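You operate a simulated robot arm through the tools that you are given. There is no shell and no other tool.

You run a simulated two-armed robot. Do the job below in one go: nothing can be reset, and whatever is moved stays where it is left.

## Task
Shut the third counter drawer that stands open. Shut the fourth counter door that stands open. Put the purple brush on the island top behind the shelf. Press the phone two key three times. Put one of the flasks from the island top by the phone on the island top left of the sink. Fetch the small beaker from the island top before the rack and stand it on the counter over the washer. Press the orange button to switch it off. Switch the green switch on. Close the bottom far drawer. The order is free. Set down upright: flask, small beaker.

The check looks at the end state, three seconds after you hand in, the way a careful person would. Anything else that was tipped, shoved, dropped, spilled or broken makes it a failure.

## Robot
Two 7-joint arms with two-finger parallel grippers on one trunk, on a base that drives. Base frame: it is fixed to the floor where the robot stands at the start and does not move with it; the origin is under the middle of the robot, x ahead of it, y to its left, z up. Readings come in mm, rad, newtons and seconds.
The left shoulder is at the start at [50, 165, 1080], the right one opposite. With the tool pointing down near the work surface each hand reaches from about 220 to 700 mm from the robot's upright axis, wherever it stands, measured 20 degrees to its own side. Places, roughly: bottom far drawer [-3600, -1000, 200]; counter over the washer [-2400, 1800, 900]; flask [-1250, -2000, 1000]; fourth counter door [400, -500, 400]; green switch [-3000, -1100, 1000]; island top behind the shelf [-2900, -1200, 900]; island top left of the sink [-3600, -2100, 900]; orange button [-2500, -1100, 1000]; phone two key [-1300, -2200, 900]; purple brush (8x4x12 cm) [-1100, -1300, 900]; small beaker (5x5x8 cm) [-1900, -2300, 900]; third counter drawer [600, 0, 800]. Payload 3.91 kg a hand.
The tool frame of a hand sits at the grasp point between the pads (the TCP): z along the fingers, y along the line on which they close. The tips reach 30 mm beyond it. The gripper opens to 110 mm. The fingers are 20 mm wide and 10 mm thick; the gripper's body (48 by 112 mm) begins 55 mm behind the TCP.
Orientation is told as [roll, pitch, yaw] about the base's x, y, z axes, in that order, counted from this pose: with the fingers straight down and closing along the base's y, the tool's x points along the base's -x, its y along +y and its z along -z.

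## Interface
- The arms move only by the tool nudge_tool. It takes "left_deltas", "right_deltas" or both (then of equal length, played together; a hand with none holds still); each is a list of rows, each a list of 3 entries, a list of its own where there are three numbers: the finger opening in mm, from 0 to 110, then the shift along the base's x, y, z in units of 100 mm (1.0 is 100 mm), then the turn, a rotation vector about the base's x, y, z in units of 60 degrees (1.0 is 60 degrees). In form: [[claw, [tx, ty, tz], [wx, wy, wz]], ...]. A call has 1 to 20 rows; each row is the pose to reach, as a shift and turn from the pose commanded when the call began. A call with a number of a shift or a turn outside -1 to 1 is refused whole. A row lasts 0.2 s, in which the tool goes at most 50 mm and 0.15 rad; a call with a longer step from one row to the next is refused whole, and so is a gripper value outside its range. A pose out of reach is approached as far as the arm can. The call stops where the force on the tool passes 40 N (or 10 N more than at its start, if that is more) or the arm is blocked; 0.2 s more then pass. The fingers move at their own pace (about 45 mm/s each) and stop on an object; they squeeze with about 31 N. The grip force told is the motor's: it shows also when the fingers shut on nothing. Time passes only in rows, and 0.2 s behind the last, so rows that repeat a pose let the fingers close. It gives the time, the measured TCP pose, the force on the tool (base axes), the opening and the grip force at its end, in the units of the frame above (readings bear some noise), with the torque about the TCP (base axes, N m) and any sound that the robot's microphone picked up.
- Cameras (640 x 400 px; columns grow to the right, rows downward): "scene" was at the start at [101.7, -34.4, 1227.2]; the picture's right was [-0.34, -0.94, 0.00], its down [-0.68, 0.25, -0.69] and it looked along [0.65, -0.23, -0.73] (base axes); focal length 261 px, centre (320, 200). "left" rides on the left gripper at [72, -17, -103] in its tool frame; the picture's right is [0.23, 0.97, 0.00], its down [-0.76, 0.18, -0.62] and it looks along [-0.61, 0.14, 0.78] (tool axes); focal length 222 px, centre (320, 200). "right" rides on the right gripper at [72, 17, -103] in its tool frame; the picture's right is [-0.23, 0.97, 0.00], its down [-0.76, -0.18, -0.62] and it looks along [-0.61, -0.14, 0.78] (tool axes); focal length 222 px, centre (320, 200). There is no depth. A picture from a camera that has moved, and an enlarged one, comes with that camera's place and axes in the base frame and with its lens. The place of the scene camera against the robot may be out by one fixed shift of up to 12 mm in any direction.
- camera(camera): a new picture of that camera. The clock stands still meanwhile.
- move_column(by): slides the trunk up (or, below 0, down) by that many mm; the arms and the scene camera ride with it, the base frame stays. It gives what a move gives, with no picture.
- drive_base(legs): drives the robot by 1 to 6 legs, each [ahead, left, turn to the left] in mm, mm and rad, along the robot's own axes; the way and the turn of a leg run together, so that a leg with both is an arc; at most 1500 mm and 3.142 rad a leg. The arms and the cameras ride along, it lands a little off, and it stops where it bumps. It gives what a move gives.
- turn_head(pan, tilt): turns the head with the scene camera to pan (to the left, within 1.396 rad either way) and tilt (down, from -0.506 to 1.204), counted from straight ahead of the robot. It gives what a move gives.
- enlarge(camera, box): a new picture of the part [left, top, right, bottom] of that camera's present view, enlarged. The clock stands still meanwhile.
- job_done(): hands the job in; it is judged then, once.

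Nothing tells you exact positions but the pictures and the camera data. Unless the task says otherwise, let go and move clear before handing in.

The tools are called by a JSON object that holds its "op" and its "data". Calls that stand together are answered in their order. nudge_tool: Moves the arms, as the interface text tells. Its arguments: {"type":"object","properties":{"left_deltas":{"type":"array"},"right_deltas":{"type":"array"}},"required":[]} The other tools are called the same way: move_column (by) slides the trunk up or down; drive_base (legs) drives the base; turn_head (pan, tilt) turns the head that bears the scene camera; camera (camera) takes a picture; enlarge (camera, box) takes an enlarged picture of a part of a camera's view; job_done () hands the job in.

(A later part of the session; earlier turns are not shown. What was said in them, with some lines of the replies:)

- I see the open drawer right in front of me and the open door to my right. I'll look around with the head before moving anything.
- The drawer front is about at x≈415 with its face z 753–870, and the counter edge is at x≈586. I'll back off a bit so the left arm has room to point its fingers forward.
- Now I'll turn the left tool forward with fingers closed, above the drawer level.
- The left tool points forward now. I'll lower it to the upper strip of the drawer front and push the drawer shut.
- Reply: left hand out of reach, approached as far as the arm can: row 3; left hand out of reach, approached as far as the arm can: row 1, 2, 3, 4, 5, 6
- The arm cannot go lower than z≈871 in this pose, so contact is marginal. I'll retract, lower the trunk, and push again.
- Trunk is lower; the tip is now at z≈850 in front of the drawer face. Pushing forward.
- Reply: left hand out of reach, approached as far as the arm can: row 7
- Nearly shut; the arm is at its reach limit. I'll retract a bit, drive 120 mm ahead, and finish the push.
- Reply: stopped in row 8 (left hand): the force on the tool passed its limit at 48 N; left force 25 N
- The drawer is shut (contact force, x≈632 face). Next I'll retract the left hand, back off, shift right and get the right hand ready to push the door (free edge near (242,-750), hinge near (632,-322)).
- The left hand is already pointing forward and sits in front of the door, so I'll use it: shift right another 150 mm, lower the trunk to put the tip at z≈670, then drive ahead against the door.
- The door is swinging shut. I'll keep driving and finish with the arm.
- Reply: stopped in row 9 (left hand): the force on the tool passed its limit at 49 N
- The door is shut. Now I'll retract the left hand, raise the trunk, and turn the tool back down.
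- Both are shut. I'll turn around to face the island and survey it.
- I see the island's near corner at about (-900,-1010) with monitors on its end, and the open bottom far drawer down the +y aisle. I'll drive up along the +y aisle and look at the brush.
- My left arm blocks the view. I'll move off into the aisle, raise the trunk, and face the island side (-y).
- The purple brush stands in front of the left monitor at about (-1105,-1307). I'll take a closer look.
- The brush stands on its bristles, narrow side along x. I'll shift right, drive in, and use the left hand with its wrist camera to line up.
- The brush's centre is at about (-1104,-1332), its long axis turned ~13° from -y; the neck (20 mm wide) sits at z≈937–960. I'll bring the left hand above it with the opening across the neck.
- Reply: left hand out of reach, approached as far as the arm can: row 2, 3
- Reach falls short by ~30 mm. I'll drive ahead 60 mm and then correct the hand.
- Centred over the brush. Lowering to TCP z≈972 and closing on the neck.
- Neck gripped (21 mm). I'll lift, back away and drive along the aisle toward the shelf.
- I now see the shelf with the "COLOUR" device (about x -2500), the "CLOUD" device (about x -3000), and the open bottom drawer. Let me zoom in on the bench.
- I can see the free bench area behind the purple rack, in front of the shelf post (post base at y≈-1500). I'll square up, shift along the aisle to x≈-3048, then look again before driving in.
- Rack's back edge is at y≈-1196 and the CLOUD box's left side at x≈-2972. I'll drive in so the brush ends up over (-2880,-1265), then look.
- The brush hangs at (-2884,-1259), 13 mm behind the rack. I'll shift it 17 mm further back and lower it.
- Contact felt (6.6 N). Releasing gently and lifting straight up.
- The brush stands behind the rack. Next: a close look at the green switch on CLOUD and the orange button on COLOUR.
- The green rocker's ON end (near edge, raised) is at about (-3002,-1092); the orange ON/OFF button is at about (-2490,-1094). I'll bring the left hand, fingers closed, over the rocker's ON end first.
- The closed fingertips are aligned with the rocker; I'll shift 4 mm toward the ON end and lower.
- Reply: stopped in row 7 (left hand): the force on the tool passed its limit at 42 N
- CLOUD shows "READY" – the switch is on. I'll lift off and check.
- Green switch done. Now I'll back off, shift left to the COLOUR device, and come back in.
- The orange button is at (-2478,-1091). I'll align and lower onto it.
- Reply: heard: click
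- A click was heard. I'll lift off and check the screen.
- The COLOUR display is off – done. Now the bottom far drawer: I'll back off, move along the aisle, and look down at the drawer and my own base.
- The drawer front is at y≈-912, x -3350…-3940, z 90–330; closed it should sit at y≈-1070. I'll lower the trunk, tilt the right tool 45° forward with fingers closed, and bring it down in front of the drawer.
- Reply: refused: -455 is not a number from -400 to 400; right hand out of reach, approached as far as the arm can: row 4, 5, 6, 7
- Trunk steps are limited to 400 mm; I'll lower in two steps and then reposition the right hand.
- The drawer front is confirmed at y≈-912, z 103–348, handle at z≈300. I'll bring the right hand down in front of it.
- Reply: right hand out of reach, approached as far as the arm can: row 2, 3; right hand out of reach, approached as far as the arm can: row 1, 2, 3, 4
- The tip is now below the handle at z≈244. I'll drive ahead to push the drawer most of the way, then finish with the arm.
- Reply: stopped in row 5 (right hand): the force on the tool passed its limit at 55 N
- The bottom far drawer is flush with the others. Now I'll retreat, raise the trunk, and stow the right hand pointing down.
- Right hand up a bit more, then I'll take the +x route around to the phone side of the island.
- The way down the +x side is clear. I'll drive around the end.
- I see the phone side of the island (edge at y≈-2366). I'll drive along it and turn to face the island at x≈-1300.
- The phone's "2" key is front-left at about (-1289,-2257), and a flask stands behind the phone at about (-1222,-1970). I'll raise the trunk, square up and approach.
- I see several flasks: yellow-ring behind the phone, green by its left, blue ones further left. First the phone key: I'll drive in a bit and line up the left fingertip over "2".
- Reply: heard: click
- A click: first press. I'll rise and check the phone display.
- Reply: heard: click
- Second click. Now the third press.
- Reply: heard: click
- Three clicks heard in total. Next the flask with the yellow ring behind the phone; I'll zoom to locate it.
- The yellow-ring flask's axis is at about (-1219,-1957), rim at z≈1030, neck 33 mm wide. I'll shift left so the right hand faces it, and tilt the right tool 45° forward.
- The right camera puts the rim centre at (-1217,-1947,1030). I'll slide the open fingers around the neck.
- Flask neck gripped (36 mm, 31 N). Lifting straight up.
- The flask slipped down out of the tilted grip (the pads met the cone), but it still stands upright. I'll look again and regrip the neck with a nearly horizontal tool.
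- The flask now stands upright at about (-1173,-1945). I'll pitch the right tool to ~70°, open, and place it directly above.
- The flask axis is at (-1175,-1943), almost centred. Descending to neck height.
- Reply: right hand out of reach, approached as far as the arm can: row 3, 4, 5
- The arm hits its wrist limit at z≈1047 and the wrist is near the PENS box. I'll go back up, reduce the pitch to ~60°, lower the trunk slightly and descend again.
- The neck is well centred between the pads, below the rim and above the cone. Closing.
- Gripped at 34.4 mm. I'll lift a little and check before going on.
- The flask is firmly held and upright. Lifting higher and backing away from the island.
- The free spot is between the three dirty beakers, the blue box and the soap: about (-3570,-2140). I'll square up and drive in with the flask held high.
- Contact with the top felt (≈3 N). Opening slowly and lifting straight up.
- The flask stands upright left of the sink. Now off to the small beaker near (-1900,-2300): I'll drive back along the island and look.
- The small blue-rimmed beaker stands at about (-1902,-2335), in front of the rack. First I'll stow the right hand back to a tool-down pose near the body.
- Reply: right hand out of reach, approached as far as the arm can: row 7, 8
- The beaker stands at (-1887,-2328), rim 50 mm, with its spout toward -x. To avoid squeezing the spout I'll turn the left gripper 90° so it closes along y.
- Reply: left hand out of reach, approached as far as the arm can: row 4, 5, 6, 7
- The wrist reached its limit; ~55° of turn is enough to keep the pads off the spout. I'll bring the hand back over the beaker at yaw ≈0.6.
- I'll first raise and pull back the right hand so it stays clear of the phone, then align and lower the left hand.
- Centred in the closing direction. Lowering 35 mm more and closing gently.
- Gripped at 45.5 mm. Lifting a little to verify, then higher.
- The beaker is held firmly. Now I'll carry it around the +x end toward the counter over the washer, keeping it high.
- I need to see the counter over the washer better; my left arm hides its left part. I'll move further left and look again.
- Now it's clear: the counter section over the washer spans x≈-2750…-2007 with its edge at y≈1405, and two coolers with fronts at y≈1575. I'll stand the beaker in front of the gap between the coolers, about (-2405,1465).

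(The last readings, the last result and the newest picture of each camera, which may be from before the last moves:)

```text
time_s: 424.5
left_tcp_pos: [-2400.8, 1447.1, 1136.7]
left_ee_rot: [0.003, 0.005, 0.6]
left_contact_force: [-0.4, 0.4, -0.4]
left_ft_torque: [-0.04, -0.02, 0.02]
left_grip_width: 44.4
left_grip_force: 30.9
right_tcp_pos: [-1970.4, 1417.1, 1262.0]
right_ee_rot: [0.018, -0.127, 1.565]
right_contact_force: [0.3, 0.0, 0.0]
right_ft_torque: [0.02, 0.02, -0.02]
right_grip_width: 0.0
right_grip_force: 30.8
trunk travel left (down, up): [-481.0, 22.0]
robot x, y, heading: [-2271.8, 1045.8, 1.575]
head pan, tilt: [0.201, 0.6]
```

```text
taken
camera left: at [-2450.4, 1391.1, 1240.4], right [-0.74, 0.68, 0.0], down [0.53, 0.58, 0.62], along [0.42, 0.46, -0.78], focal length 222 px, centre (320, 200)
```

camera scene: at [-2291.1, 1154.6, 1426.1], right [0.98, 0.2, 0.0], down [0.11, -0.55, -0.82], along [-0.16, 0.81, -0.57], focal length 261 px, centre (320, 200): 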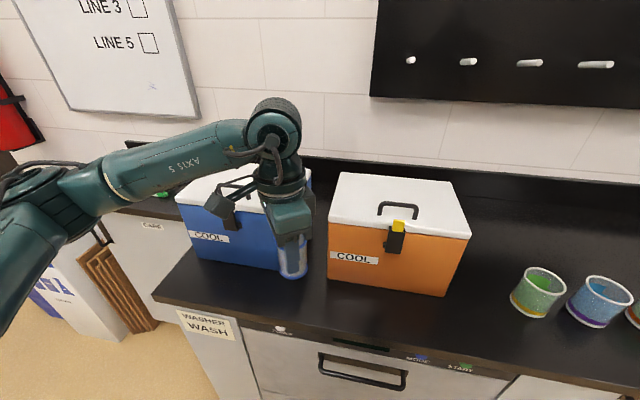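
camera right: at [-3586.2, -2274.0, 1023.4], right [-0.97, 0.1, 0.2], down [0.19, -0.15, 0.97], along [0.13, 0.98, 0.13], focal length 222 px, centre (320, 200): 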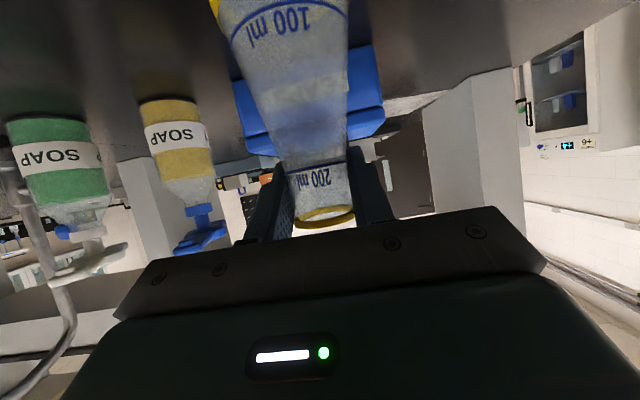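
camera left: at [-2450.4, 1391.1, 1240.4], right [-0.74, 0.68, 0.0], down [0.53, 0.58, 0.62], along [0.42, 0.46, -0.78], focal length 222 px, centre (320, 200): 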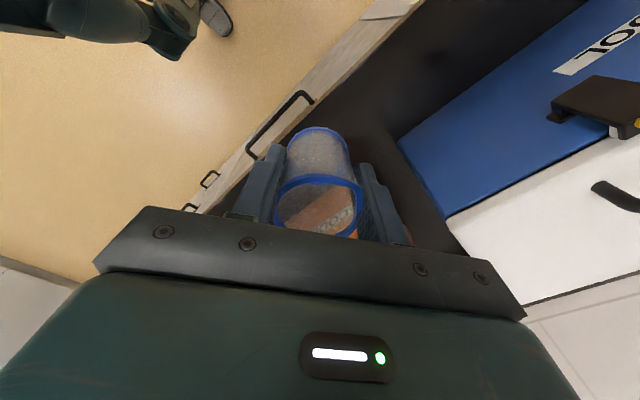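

{"op": "nudge_tool", "data": {"left_deltas": [[20, [0, 0.1, 0], [0, 0, 0]], [20, [0, 0.2, 0], [0, 0, 0]], [20, [0, 0.25, 0], [0, 0, 0]], [20, [0, 0.25, 0], [0, 0, 0]]]}}

{"op": "move_column", "data": {"by": -120}}

{"op": "camera", "data": {"camera": "scene"}}

{"op": "camera", "data": {"camera": "left"}}

```text
time_s: 425.5
left_tcp_pos: [-2399.6, 1471.4, 1137.9]
left_ee_rot: [0.002, 0.007, 0.599]
left_contact_force: [-1.0, -0.2, -1.0]
left_ft_torque: [0.01, 0.01, 0.02]
left_grip_width: 44.6
left_grip_force: 30.8
right_tcp_pos: [-1968.7, 1416.5, 1262.4]
right_ee_rot: [0.017, -0.13, 1.564]
right_contact_force: [0.5, 0.2, 0.4]
right_ft_torque: [0.02, -0.03, -0.03]
right_grip_width: 0.1
right_grip_force: 30.7
trunk travel left (down, up): [-481.0, 22.0]
robot x, y, heading: [-2270.0, 1044.0, 1.568]
head pan, tilt: [0.201, 0.6]
```

```text
time_s: 427.0
left_tcp_pos: [-2400.3, 1471.0, 1016.4]
left_ee_rot: [0.002, 0.005, 0.6]
left_contact_force: [-0.8, 0.4, -0.3]
left_ft_torque: [-0.01, 0.01, 0.03]
left_grip_width: 44.3
left_grip_force: 32.0
right_tcp_pos: [-1969.5, 1416.1, 1142.2]
right_ee_rot: [0.017, -0.129, 1.566]
right_contact_force: [-0.7, -0.2, -0.4]
right_ft_torque: [-0.01, 0.05, 0.02]
right_grip_width: 0.0
right_grip_force: 30.7
trunk travel left (down, up): [-361.0, 142.0]
robot x, y, heading: [-2270.1, 1044.8, 1.572]
head pan, tilt: [0.201, 0.6]
```

```text
taken
camera scene: at [-2291.1, 1153.7, 1306.2], right [0.98, 0.2, 0.0], down [0.11, -0.55, -0.83], along [-0.16, 0.81, -0.56], focal length 261 px, centre (320, 200)
```

scene: 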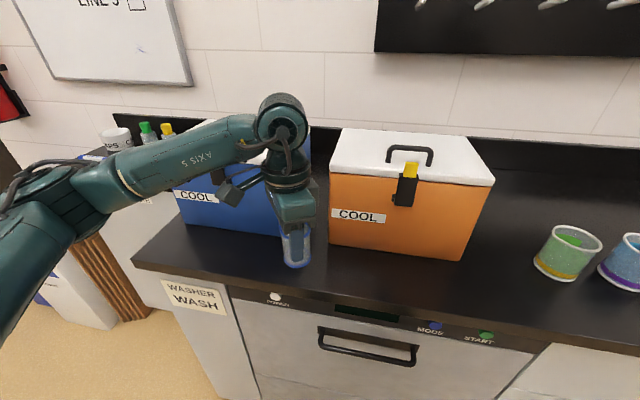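

```text
taken
camera left: at [-2450.1, 1415.0, 1120.7], right [-0.74, 0.68, 0.0], down [0.53, 0.58, 0.62], along [0.42, 0.46, -0.78], focal length 222 px, centre (320, 200)
```

left: 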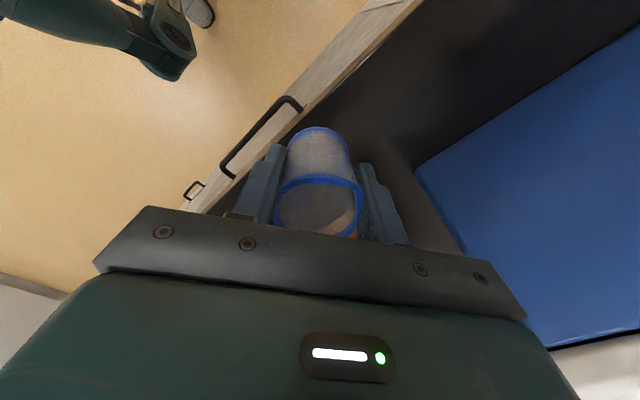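

{"op": "nudge_tool", "data": {"left_deltas": [[20, [0, 0.05, 0], [0, 0, 0]], [20, [0, 0.1, 0], [0, 0, 0]], [20, [0, 0.1, 0], [0, 0, 0]]]}}

{"op": "move_column", "data": {"by": -45}}

{"op": "enlarge", "data": {"camera": "scene", "box": [200, 120, 360, 240]}}

```text
time_s: 427.8
left_tcp_pos: [-2400.4, 1479.9, 1017.0]
left_ee_rot: [0.003, 0.006, 0.601]
left_contact_force: [0.6, 0.0, 0.0]
left_ft_torque: [0.02, -0.01, 0.0]
left_grip_width: 44.4
left_grip_force: 31.2
right_tcp_pos: [-1969.5, 1415.9, 1142.4]
right_ee_rot: [0.019, -0.129, 1.564]
right_contact_force: [-0.3, 0.5, -0.3]
right_ft_torque: [0.01, -0.02, 0.01]
right_grip_width: 0.1
right_grip_force: 30.9
trunk travel left (down, up): [-361.0, 142.0]
robot x, y, heading: [-2270.7, 1047.6, 1.57]
head pan, tilt: [0.201, 0.6]
```

```text
time_s: 428.7
left_tcp_pos: [-2399.4, 1480.1, 970.6]
left_ee_rot: [0.003, 0.005, 0.599]
left_contact_force: [0.4, -0.5, 0.2]
left_ft_torque: [0.02, 0.02, -0.01]
left_grip_width: 44.5
left_grip_force: 31.1
right_tcp_pos: [-1969.1, 1416.2, 1097.1]
right_ee_rot: [0.016, -0.129, 1.566]
right_contact_force: [0.8, 1.5, -0.1]
right_ft_torque: [0.01, -0.03, -0.02]
right_grip_width: 0.1
right_grip_force: 30.7
trunk travel left (down, up): [-316.0, 187.0]
robot x, y, heading: [-2269.5, 1045.6, 1.569]
head pan, tilt: [0.201, 0.6]
```

```text
3.33 times, centred on (280, 180) of scene
camera zoom: at [-2291.1, 1153.6, 1261.2], right [0.98, 0.2, 0.0], down [0.11, -0.55, -0.83], along [-0.16, 0.81, -0.56], focal length 870 px, centre (453, 267)
```

zoom: 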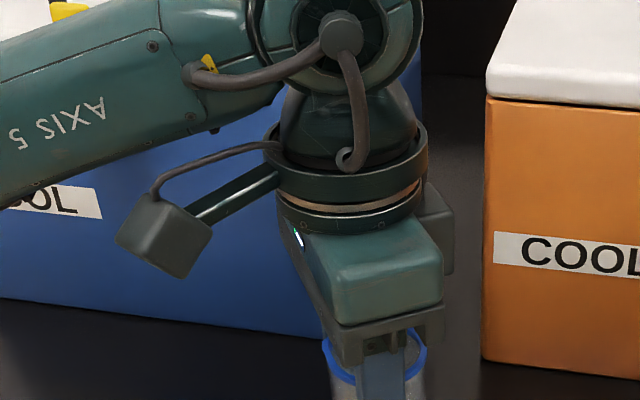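

{"op": "nudge_tool", "data": {"left_deltas": [[20, [0, 0, -0.04], [0, 0, 0]], [20, [0, 0, -0.08], [0, 0, 0]], [20, [0, 0, -0.11], [0, 0, 0]], [20, [0, 0, -0.13], [0, 0, 0]]]}}

{"op": "camera", "data": {"camera": "scene"}}

```text
time_s: 429.7
left_tcp_pos: [-2401.1, 1480.7, 959.4]
left_ee_rot: [0.002, 0.003, 0.6]
left_contact_force: [0.6, -0.6, -0.5]
left_ft_torque: [0.03, -0.04, 0.02]
left_grip_width: 45.0
left_grip_force: 30.9
right_tcp_pos: [-1969.5, 1416.3, 1098.4]
right_ee_rot: [0.017, -0.13, 1.565]
right_contact_force: [0.3, 0.2, 0.4]
right_ft_torque: [0.01, 0.02, -0.04]
right_grip_width: 0.0
right_grip_force: 31.1
trunk travel left (down, up): [-316.0, 187.0]
robot x, y, heading: [-2269.3, 1049.2, 1.567]
head pan, tilt: [0.201, 0.6]
```

```text
taken
camera scene: at [-2291.1, 1153.8, 1261.2], right [0.98, 0.2, 0.0], down [0.11, -0.55, -0.83], along [-0.16, 0.81, -0.56], focal length 261 px, centre (320, 200)
```

scene: 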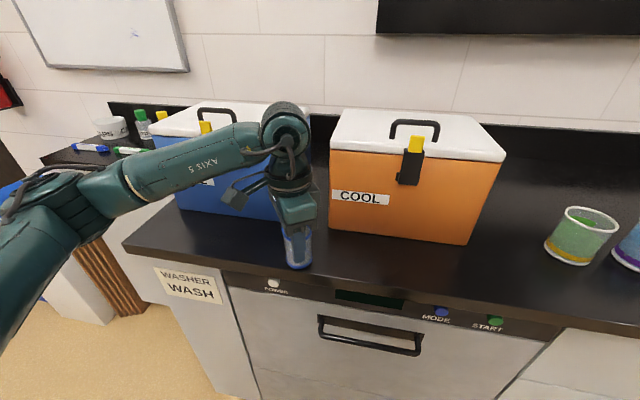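

{"op": "nudge_tool", "data": {"left_deltas": [[20, [0, 0, -0.01], [0, 0, 0]], [20, [0, 0, -0.02], [0, 0, 0]], [20, [0, 0, -0.02], [0, 0, 0]]]}}

{"op": "enlarge", "data": {"camera": "scene", "box": [240, 200, 368, 290]}}

```text
time_s: 430.5
left_tcp_pos: [-2401.1, 1480.5, 957.9]
left_ee_rot: [0.002, 0.003, 0.6]
left_contact_force: [0.4, -0.3, 1.9]
left_ft_torque: [-0.07, -0.04, -0.03]
left_grip_width: 44.9
left_grip_force: 31.3
right_tcp_pos: [-1969.6, 1417.1, 1097.8]
right_ee_rot: [0.02, -0.129, 1.566]
right_contact_force: [0.2, -0.1, 0.5]
right_ft_torque: [-0.01, 0.02, -0.03]
right_grip_width: 0.0
right_grip_force: 30.9
trunk travel left (down, up): [-316.0, 187.0]
robot x, y, heading: [-2272.8, 1043.6, 1.578]
head pan, tilt: [0.201, 0.6]
```

```text
4.44 times, centred on (304, 245) of scene
camera zoom: at [-2291.1, 1153.6, 1261.2], right [0.98, 0.2, 0.0], down [0.11, -0.55, -0.83], along [-0.16, 0.81, -0.56], focal length 1161 px, centre (391, 0)
```

zoom: 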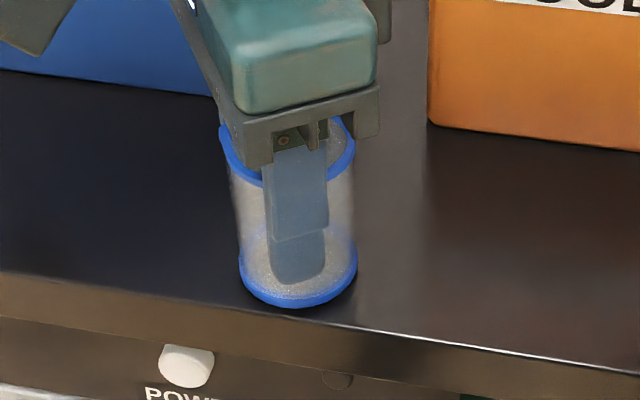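

Contact is felt, but the beaker's front is only ~8 mm from the counter's edge. I'll lift slightly, move 20 mm further back, and set it down there.

{"op": "nudge_tool", "data": {"left_deltas": [[20, [0, 0, 0.06], [0, 0, 0]], [20, [0, 0, 0.12], [0, 0, 0]], [20, [-0.05, 0.1, 0.12], [0, 0, 0]], [20, [-0.05, 0.2, 0.12], [0, 0, 0]], [20, [-0.05, 0.2, 0.12], [0, 0, 0]]]}}

{"op": "nudge_tool", "data": {"left_deltas": [[20, [0, 0, -0.05], [0, 0, 0]], [20, [0, 0, -0.09], [0, 0, 0]], [20, [0, 0, -0.11], [0, 0, 0]], [20, [0, 0, -0.12], [0, 0, 0]]]}}

{"op": "enlarge", "data": {"camera": "scene", "box": [240, 180, 368, 270]}}

```text
time_s: 431.7
left_tcp_pos: [-2405.5, 1500.3, 969.1]
left_ee_rot: [0.002, 0.003, 0.599]
left_contact_force: [0.2, -0.2, -0.9]
left_ft_torque: [0.01, 0.01, -0.01]
left_grip_width: 44.6
left_grip_force: 31.0
right_tcp_pos: [-1970.4, 1416.9, 1097.1]
right_ee_rot: [0.017, -0.128, 1.564]
right_contact_force: [-0.3, -0.4, 1.0]
right_ft_torque: [0.0, -0.04, 0.0]
right_grip_width: 0.1
right_grip_force: 30.7
trunk travel left (down, up): [-316.0, 187.0]
robot x, y, heading: [-2272.3, 1045.2, 1.573]
head pan, tilt: [0.201, 0.6]
```

```text
time_s: 432.7
left_tcp_pos: [-2405.0, 1500.5, 957.5]
left_ee_rot: [0.001, 0.003, 0.599]
left_contact_force: [0.4, -0.4, 1.7]
left_ft_torque: [-0.04, -0.03, -0.01]
left_grip_width: 44.5
left_grip_force: 31.5
right_tcp_pos: [-1969.3, 1416.8, 1097.1]
right_ee_rot: [0.019, -0.129, 1.565]
right_contact_force: [0.1, 0.5, -0.5]
right_ft_torque: [0.01, -0.01, 0.02]
right_grip_width: 0.1
right_grip_force: 31.1
trunk travel left (down, up): [-316.0, 187.0]
robot x, y, heading: [-2270.3, 1043.3, 1.571]
head pan, tilt: [0.201, 0.6]
```

```text
4.44 times, centred on (304, 225) of scene
camera zoom: at [-2291.1, 1153.6, 1261.3], right [0.98, 0.2, 0.0], down [0.11, -0.55, -0.83], along [-0.16, 0.81, -0.56], focal length 1161 px, centre (391, 89)
```

zoom: 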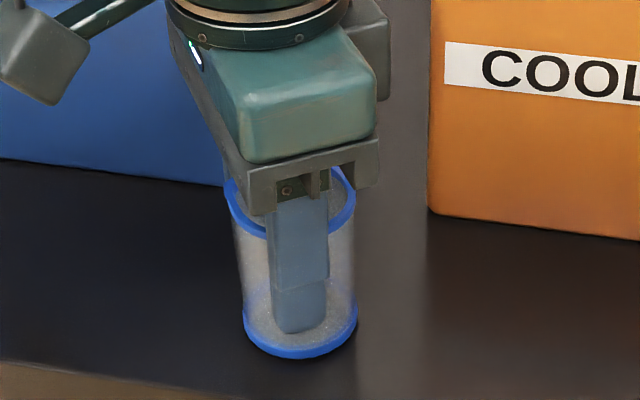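

{"op": "nudge_tool", "data": {"left_deltas": [[20, [0, 0, -0.008], [0, 0, 0]], [46, [0, 0, -0.008], [0, 0, 0]], [50, [0, 0, -0.008], [0, 0, 0]], [60, [0, 0, -0.008], [0, 0, 0]], [70, [0, 0, -0.008], [0, 0, 0]], [72, [0, 0, -0.008], [0, 0, 0]]]}}

{"op": "enlarge", "data": {"camera": "scene", "box": [240, 180, 368, 270]}}

{"op": "enlarge", "data": {"camera": "left", "box": [200, 60, 440, 240]}}

```text
time_s: 434.1
left_tcp_pos: [-2404.9, 1500.2, 955.2]
left_ee_rot: [0.003, 0.005, 0.6]
left_contact_force: [-0.9, 0.3, -0.1]
left_ft_torque: [0.0, 0.02, 0.01]
left_grip_width: 72.0
left_grip_force: 0.1
right_tcp_pos: [-1968.6, 1416.0, 1096.9]
right_ee_rot: [0.017, -0.128, 1.567]
right_contact_force: [0.2, 0.3, 0.6]
right_ft_torque: [0.02, 0.03, -0.01]
right_grip_width: 0.0
right_grip_force: 31.4
trunk travel left (down, up): [-316.0, 187.0]
robot x, y, heading: [-2268.8, 1044.4, 1.573]
head pan, tilt: [0.201, 0.6]
```

```text
4.44 times, centred on (304, 225) of scene
camera zoom: at [-2291.1, 1153.8, 1261.2], right [0.98, 0.2, 0.0], down [0.11, -0.55, -0.83], along [-0.16, 0.81, -0.56], focal length 1161 px, centre (391, 89)
```

zoom: 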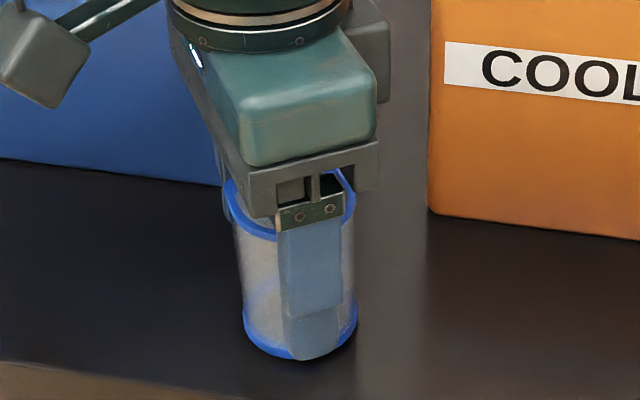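

```text
2.22 times, centred on (320, 150) of left
camera zoom: at [-2454.9, 1444.8, 1059.7], right [-0.74, 0.67, 0.0], down [0.53, 0.58, 0.62], along [0.42, 0.46, -0.78], focal length 494 px, centre (320, 311)
```

zoom: 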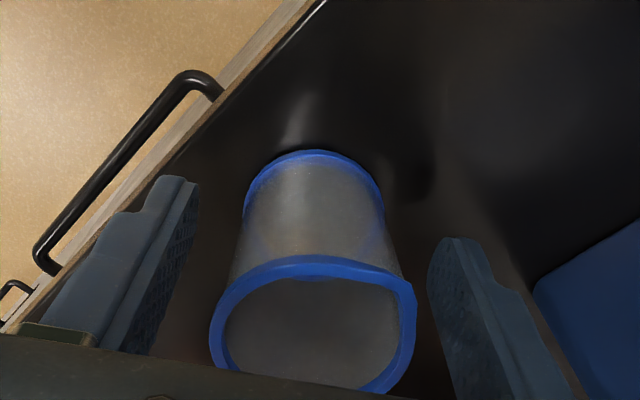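

Released with both pads clear. I'll raise straight up with the trunk, then back away and check.

{"op": "move_column", "data": {"by": 180}}

{"op": "drive_base", "data": {"legs": [[-400, 0, 0]]}}

{"op": "turn_head", "data": {"pan": 0.0, "tilt": 0.55}}

{"op": "camera", "data": {"camera": "scene"}}

```text
time_s: 436.1
left_tcp_pos: [-2405.8, 1500.2, 1136.4]
left_ee_rot: [0.001, 0.006, 0.599]
left_contact_force: [-0.8, -0.9, 0.0]
left_ft_torque: [0.02, 0.01, 0.01]
left_grip_width: 72.0
left_grip_force: 0.1
right_tcp_pos: [-1969.1, 1416.3, 1278.1]
right_ee_rot: [0.018, -0.129, 1.567]
right_contact_force: [-0.6, 1.0, -0.1]
right_ft_torque: [-0.01, 0.01, 0.03]
right_grip_width: 0.0
right_grip_force: 31.6
trunk travel left (down, up): [-496.0, 7.0]
robot x, y, heading: [-2274.0, 1043.3, 1.576]
head pan, tilt: [0.201, 0.6]
```

```text
time_s: 438.6
left_tcp_pos: [-2404.7, 1098.3, 1136.0]
left_ee_rot: [0.001, 0.005, 0.601]
left_contact_force: [0.4, -0.4, 0.3]
left_ft_torque: [0.04, 0.0, -0.01]
left_grip_width: 72.3
left_grip_force: 0.0
right_tcp_pos: [-1969.9, 1013.7, 1276.0]
right_ee_rot: [0.021, -0.13, 1.566]
right_contact_force: [-0.1, 1.2, 0.1]
right_ft_torque: [0.03, -0.02, 0.01]
right_grip_width: 0.1
right_grip_force: 31.0
trunk travel left (down, up): [-496.0, 7.0]
robot x, y, heading: [-2270.4, 644.2, 1.571]
head pan, tilt: [0.201, 0.6]
```

```text
time_s: 439.4
left_tcp_pos: [-2404.5, 1098.3, 1137.4]
left_ee_rot: [0.002, 0.006, 0.6]
left_contact_force: [0.5, -0.5, -0.7]
left_ft_torque: [0.01, -0.03, 0.02]
left_grip_width: 72.2
left_grip_force: 0.0
right_tcp_pos: [-1970.1, 1014.2, 1277.6]
right_ee_rot: [0.02, -0.128, 1.566]
right_contact_force: [-0.4, 0.6, -0.7]
right_ft_torque: [-0.01, -0.02, 0.0]
right_grip_width: 0.0
right_grip_force: 30.7
trunk travel left (down, up): [-496.0, 7.0]
robot x, y, heading: [-2272.4, 644.0, 1.567]
head pan, tilt: [0.0, 0.55]
```

```text
taken
camera scene: at [-2273.8, 755.2, 1445.7], right [1.0, 0.0, 0.0], down [0.0, -0.52, -0.85], along [0.0, 0.85, -0.52], focal length 261 px, centre (320, 200)
```

scene: 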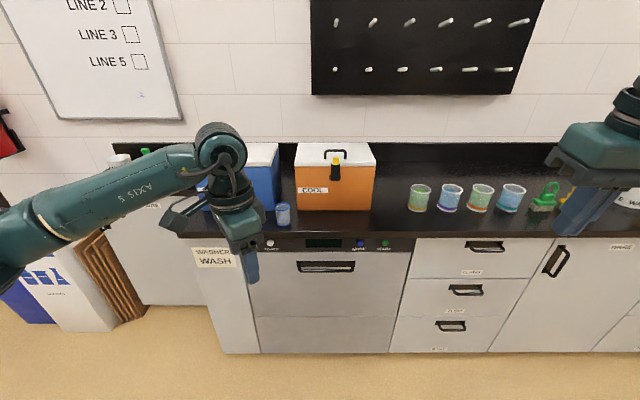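

The beaker stands upright over the washer. Before handing in, I'll turn around and re-check the island's items with a zoom.

{"op": "drive_base", "data": {"legs": [[-300, 0, 0], [0, 0, 1.571], [0, 0, 1.571]]}}

{"op": "turn_head", "data": {"pan": -0.2, "tilt": 0.3}}

{"op": "camera", "data": {"camera": "scene"}}

```text
time_s: 449.0
left_tcp_pos: [-2142.7, -113.8, 1135.6]
left_ee_rot: [0.001, 0.005, -2.554]
left_contact_force: [0.0, -0.3, 0.2]
left_ft_torque: [0.0, -0.01, 0.02]
left_grip_width: 72.1
left_grip_force: 0.0
right_tcp_pos: [-2576.8, -24.1, 1277.2]
right_ee_rot: [0.017, -0.129, -1.589]
right_contact_force: [-0.4, 0.9, -0.2]
right_ft_torque: [0.01, -0.02, 0.02]
right_grip_width: 0.2
right_grip_force: 30.9
trunk travel left (down, up): [-496.0, 7.0]
robot x, y, heading: [-2273.6, 342.7, -1.583]
head pan, tilt: [0.0, 0.55]
```

```text
time_s: 449.8
left_tcp_pos: [-2140.8, -114.0, 1136.1]
left_ee_rot: [0.002, 0.004, -2.554]
left_contact_force: [-0.5, -0.5, -0.5]
left_ft_torque: [0.01, 0.02, 0.0]
left_grip_width: 71.8
left_grip_force: 0.0
right_tcp_pos: [-2576.2, -25.0, 1277.7]
right_ee_rot: [0.019, -0.129, -1.589]
right_contact_force: [0.6, -0.8, -0.1]
right_ft_torque: [0.01, -0.02, 0.04]
right_grip_width: 0.1
right_grip_force: 30.6
trunk travel left (down, up): [-496.0, 7.0]
robot x, y, heading: [-2271.2, 343.8, -1.589]
head pan, tilt: [-0.201, 0.3]
```

```text
taken
camera scene: at [-2293.7, 214.5, 1468.6], right [-0.98, 0.21, 0.0], down [0.06, 0.29, -0.96], along [-0.2, -0.93, -0.3], focal length 261 px, centre (320, 200)
```

scene: 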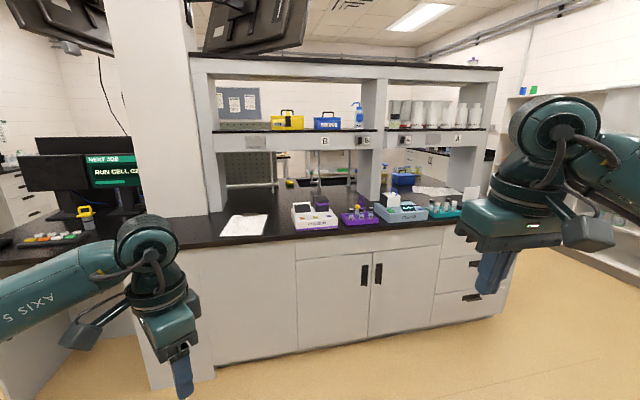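

{"op": "enlarge", "data": {"camera": "scene", "box": [280, 160, 480, 285]}}

{"op": "enlarge", "data": {"camera": "scene", "box": [330, 180, 430, 240]}}

{"op": "enlarge", "data": {"camera": "scene", "box": [400, 220, 520, 330]}}

```text
3.20 times, centred on (380, 222) of scene
camera zoom: at [-2293.7, 214.5, 1468.6], right [-0.98, 0.21, 0.0], down [0.06, 0.29, -0.96], along [-0.2, -0.93, -0.3], focal length 836 px, centre (128, 128)
```

zoom: 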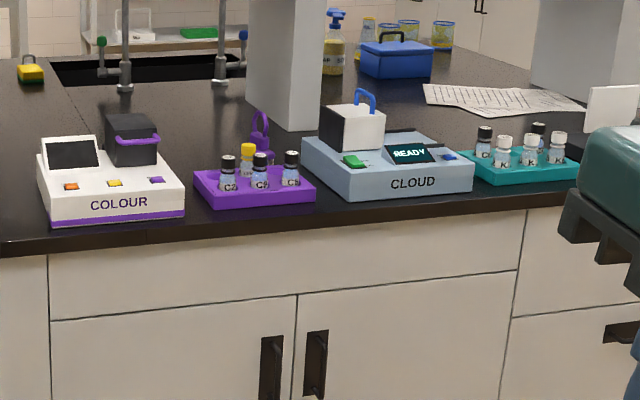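

```text
6.40 times, centred on (380, 210) of scene
camera zoom: at [-2293.7, 214.5, 1468.6], right [-0.98, 0.21, 0.0], down [0.06, 0.29, -0.96], along [-0.2, -0.93, -0.3], focal length 1671 px, centre (-64, 136)
```

zoom: 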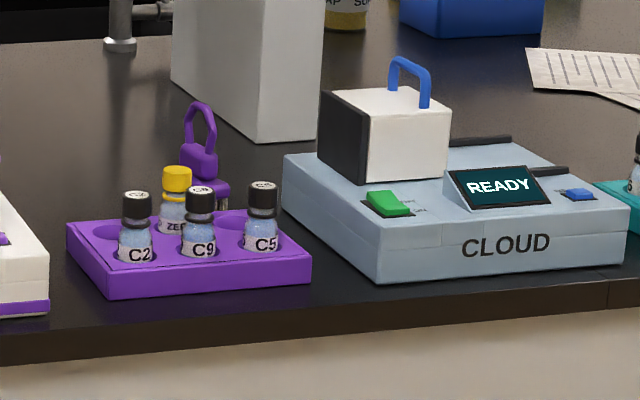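

```text
3.64 times, centred on (460, 275) of scene
camera zoom: at [-2293.7, 214.5, 1468.6], right [-0.98, 0.21, 0.0], down [0.06, 0.29, -0.96], along [-0.2, -0.93, -0.3], focal length 950 px, centre (-189, -73)
```

zoom: 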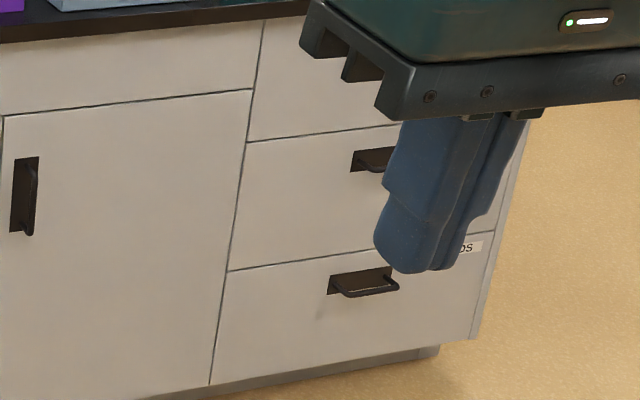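

Island items are all fine. One last look toward the first counter to confirm that its drawer and door stayed shut.

{"op": "drive_base", "data": {"legs": [[0, 0, 1.0]]}}

{"op": "turn_head", "data": {"pan": 0.35, "tilt": 0.2}}

{"op": "camera", "data": {"camera": "scene"}}

{"op": "enlarge", "data": {"camera": "scene", "box": [240, 150, 440, 275]}}

```text
time_s: 452.7
left_tcp_pos: [-1816.4, 207.3, 1135.6]
left_ee_rot: [0.003, 0.007, -1.548]
left_contact_force: [-0.2, 0.5, 0.0]
left_ft_torque: [0.01, -0.01, -0.02]
left_grip_width: 71.9
left_grip_force: 0.1
right_tcp_pos: [-2123.5, -112.7, 1276.7]
right_ee_rot: [0.017, -0.128, -0.581]
right_contact_force: [0.2, 0.1, 0.0]
right_ft_torque: [0.01, 0.01, -0.01]
right_grip_width: 0.0
right_grip_force: 30.8
trunk travel left (down, up): [-496.0, 7.0]
robot x, y, heading: [-2269.2, 347.9, -0.574]
head pan, tilt: [-0.201, 0.3]
```

```text
time_s: 453.7
left_tcp_pos: [-1816.7, 206.9, 1135.1]
left_ee_rot: [0.001, 0.005, -1.546]
left_contact_force: [0.1, 0.8, -0.1]
left_ft_torque: [0.01, 0.01, -0.01]
left_grip_width: 72.0
left_grip_force: 0.2
right_tcp_pos: [-2124.5, -111.8, 1276.7]
right_ee_rot: [0.019, -0.128, -0.581]
right_contact_force: [-0.6, 0.1, 0.4]
right_ft_torque: [-0.01, 0.0, 0.0]
right_grip_width: 0.2
right_grip_force: 31.1
trunk travel left (down, up): [-496.0, 7.0]
robot x, y, heading: [-2269.8, 343.2, -0.581]
head pan, tilt: [0.351, 0.201]
```

```text
taken
camera scene: at [-2158.3, 298.1, 1477.9], right [-0.23, -0.97, 0.0], down [-0.19, 0.04, -0.98], along [0.95, -0.22, -0.2], focal length 261 px, centre (320, 200)
```

scene: 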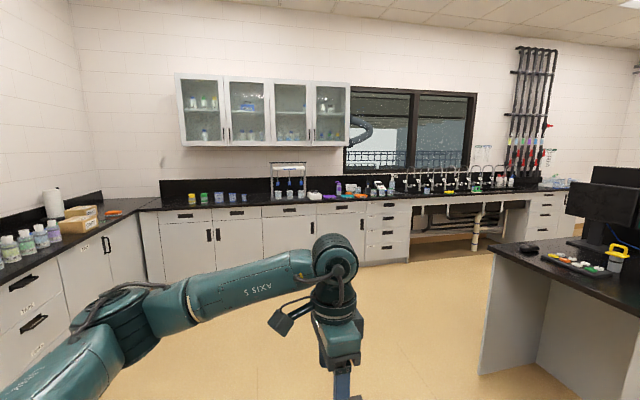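

```text
3.20 times, centred on (340, 212) of scene
camera zoom: at [-2158.3, 298.1, 1477.9], right [-0.23, -0.97, 0.0], down [-0.19, 0.04, -0.98], along [0.95, -0.22, -0.2], focal length 836 px, centre (256, 160)
```

zoom: 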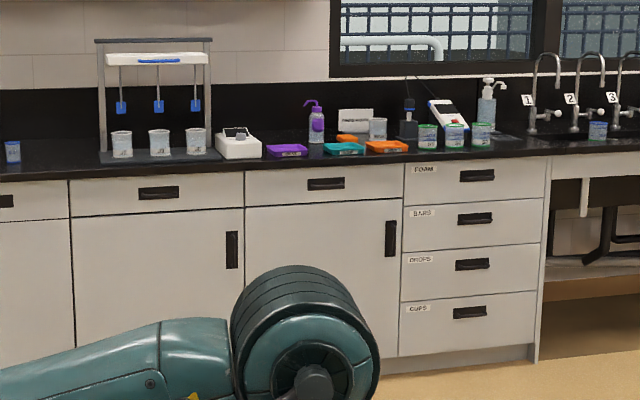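

The drawer and door are shut, the brush, flask and beaker stand where they should, COLOUR is off and CLOUD shows READY. The "2" key clicked three times, though the phone's display still read IDLE afterwards. Both hands are clear of everything, so I'm handing in.

{"op": "job_done", "data": {}}

```text
The job is handed in.
```

I did all nine tasks and handed the job in; the result has not come back to me. Both hands were empty and clear of everything.

- **Drawers and door:** The third counter drawer, the fourth counter door and the bottom far drawer are shut. I looked at each again at the end and they were still flush.
- **Purple brush:** It stands on its bristles on the island top, between the purple vial rack and the shelf.
- **Orange button:** One press, one click, and the COLOUR device's screen went dark.
- **Green switch:** I pressed the ON end; the CLOUD device's screen shows READY.
- **Phone two key:** I pressed it three times and heard a click each time. The display still read IDLE afterwards, so the clicks are the only sign the presses counted.
- **Flask:** I took the yellow-ringed flask from behind the phone and stood it upright left of the sink. My first grip slipped and the flask slid about 45 mm, but it stayed standing and I picked it up again.
- **Small beaker:** It stands upright on the counter over the washer, in front of the gap between the two coolers. Its front is roughly 30 mm from the counter edge. The position you gave was about 300 mm further back, between the coolers, where the gripper would not fit safely.
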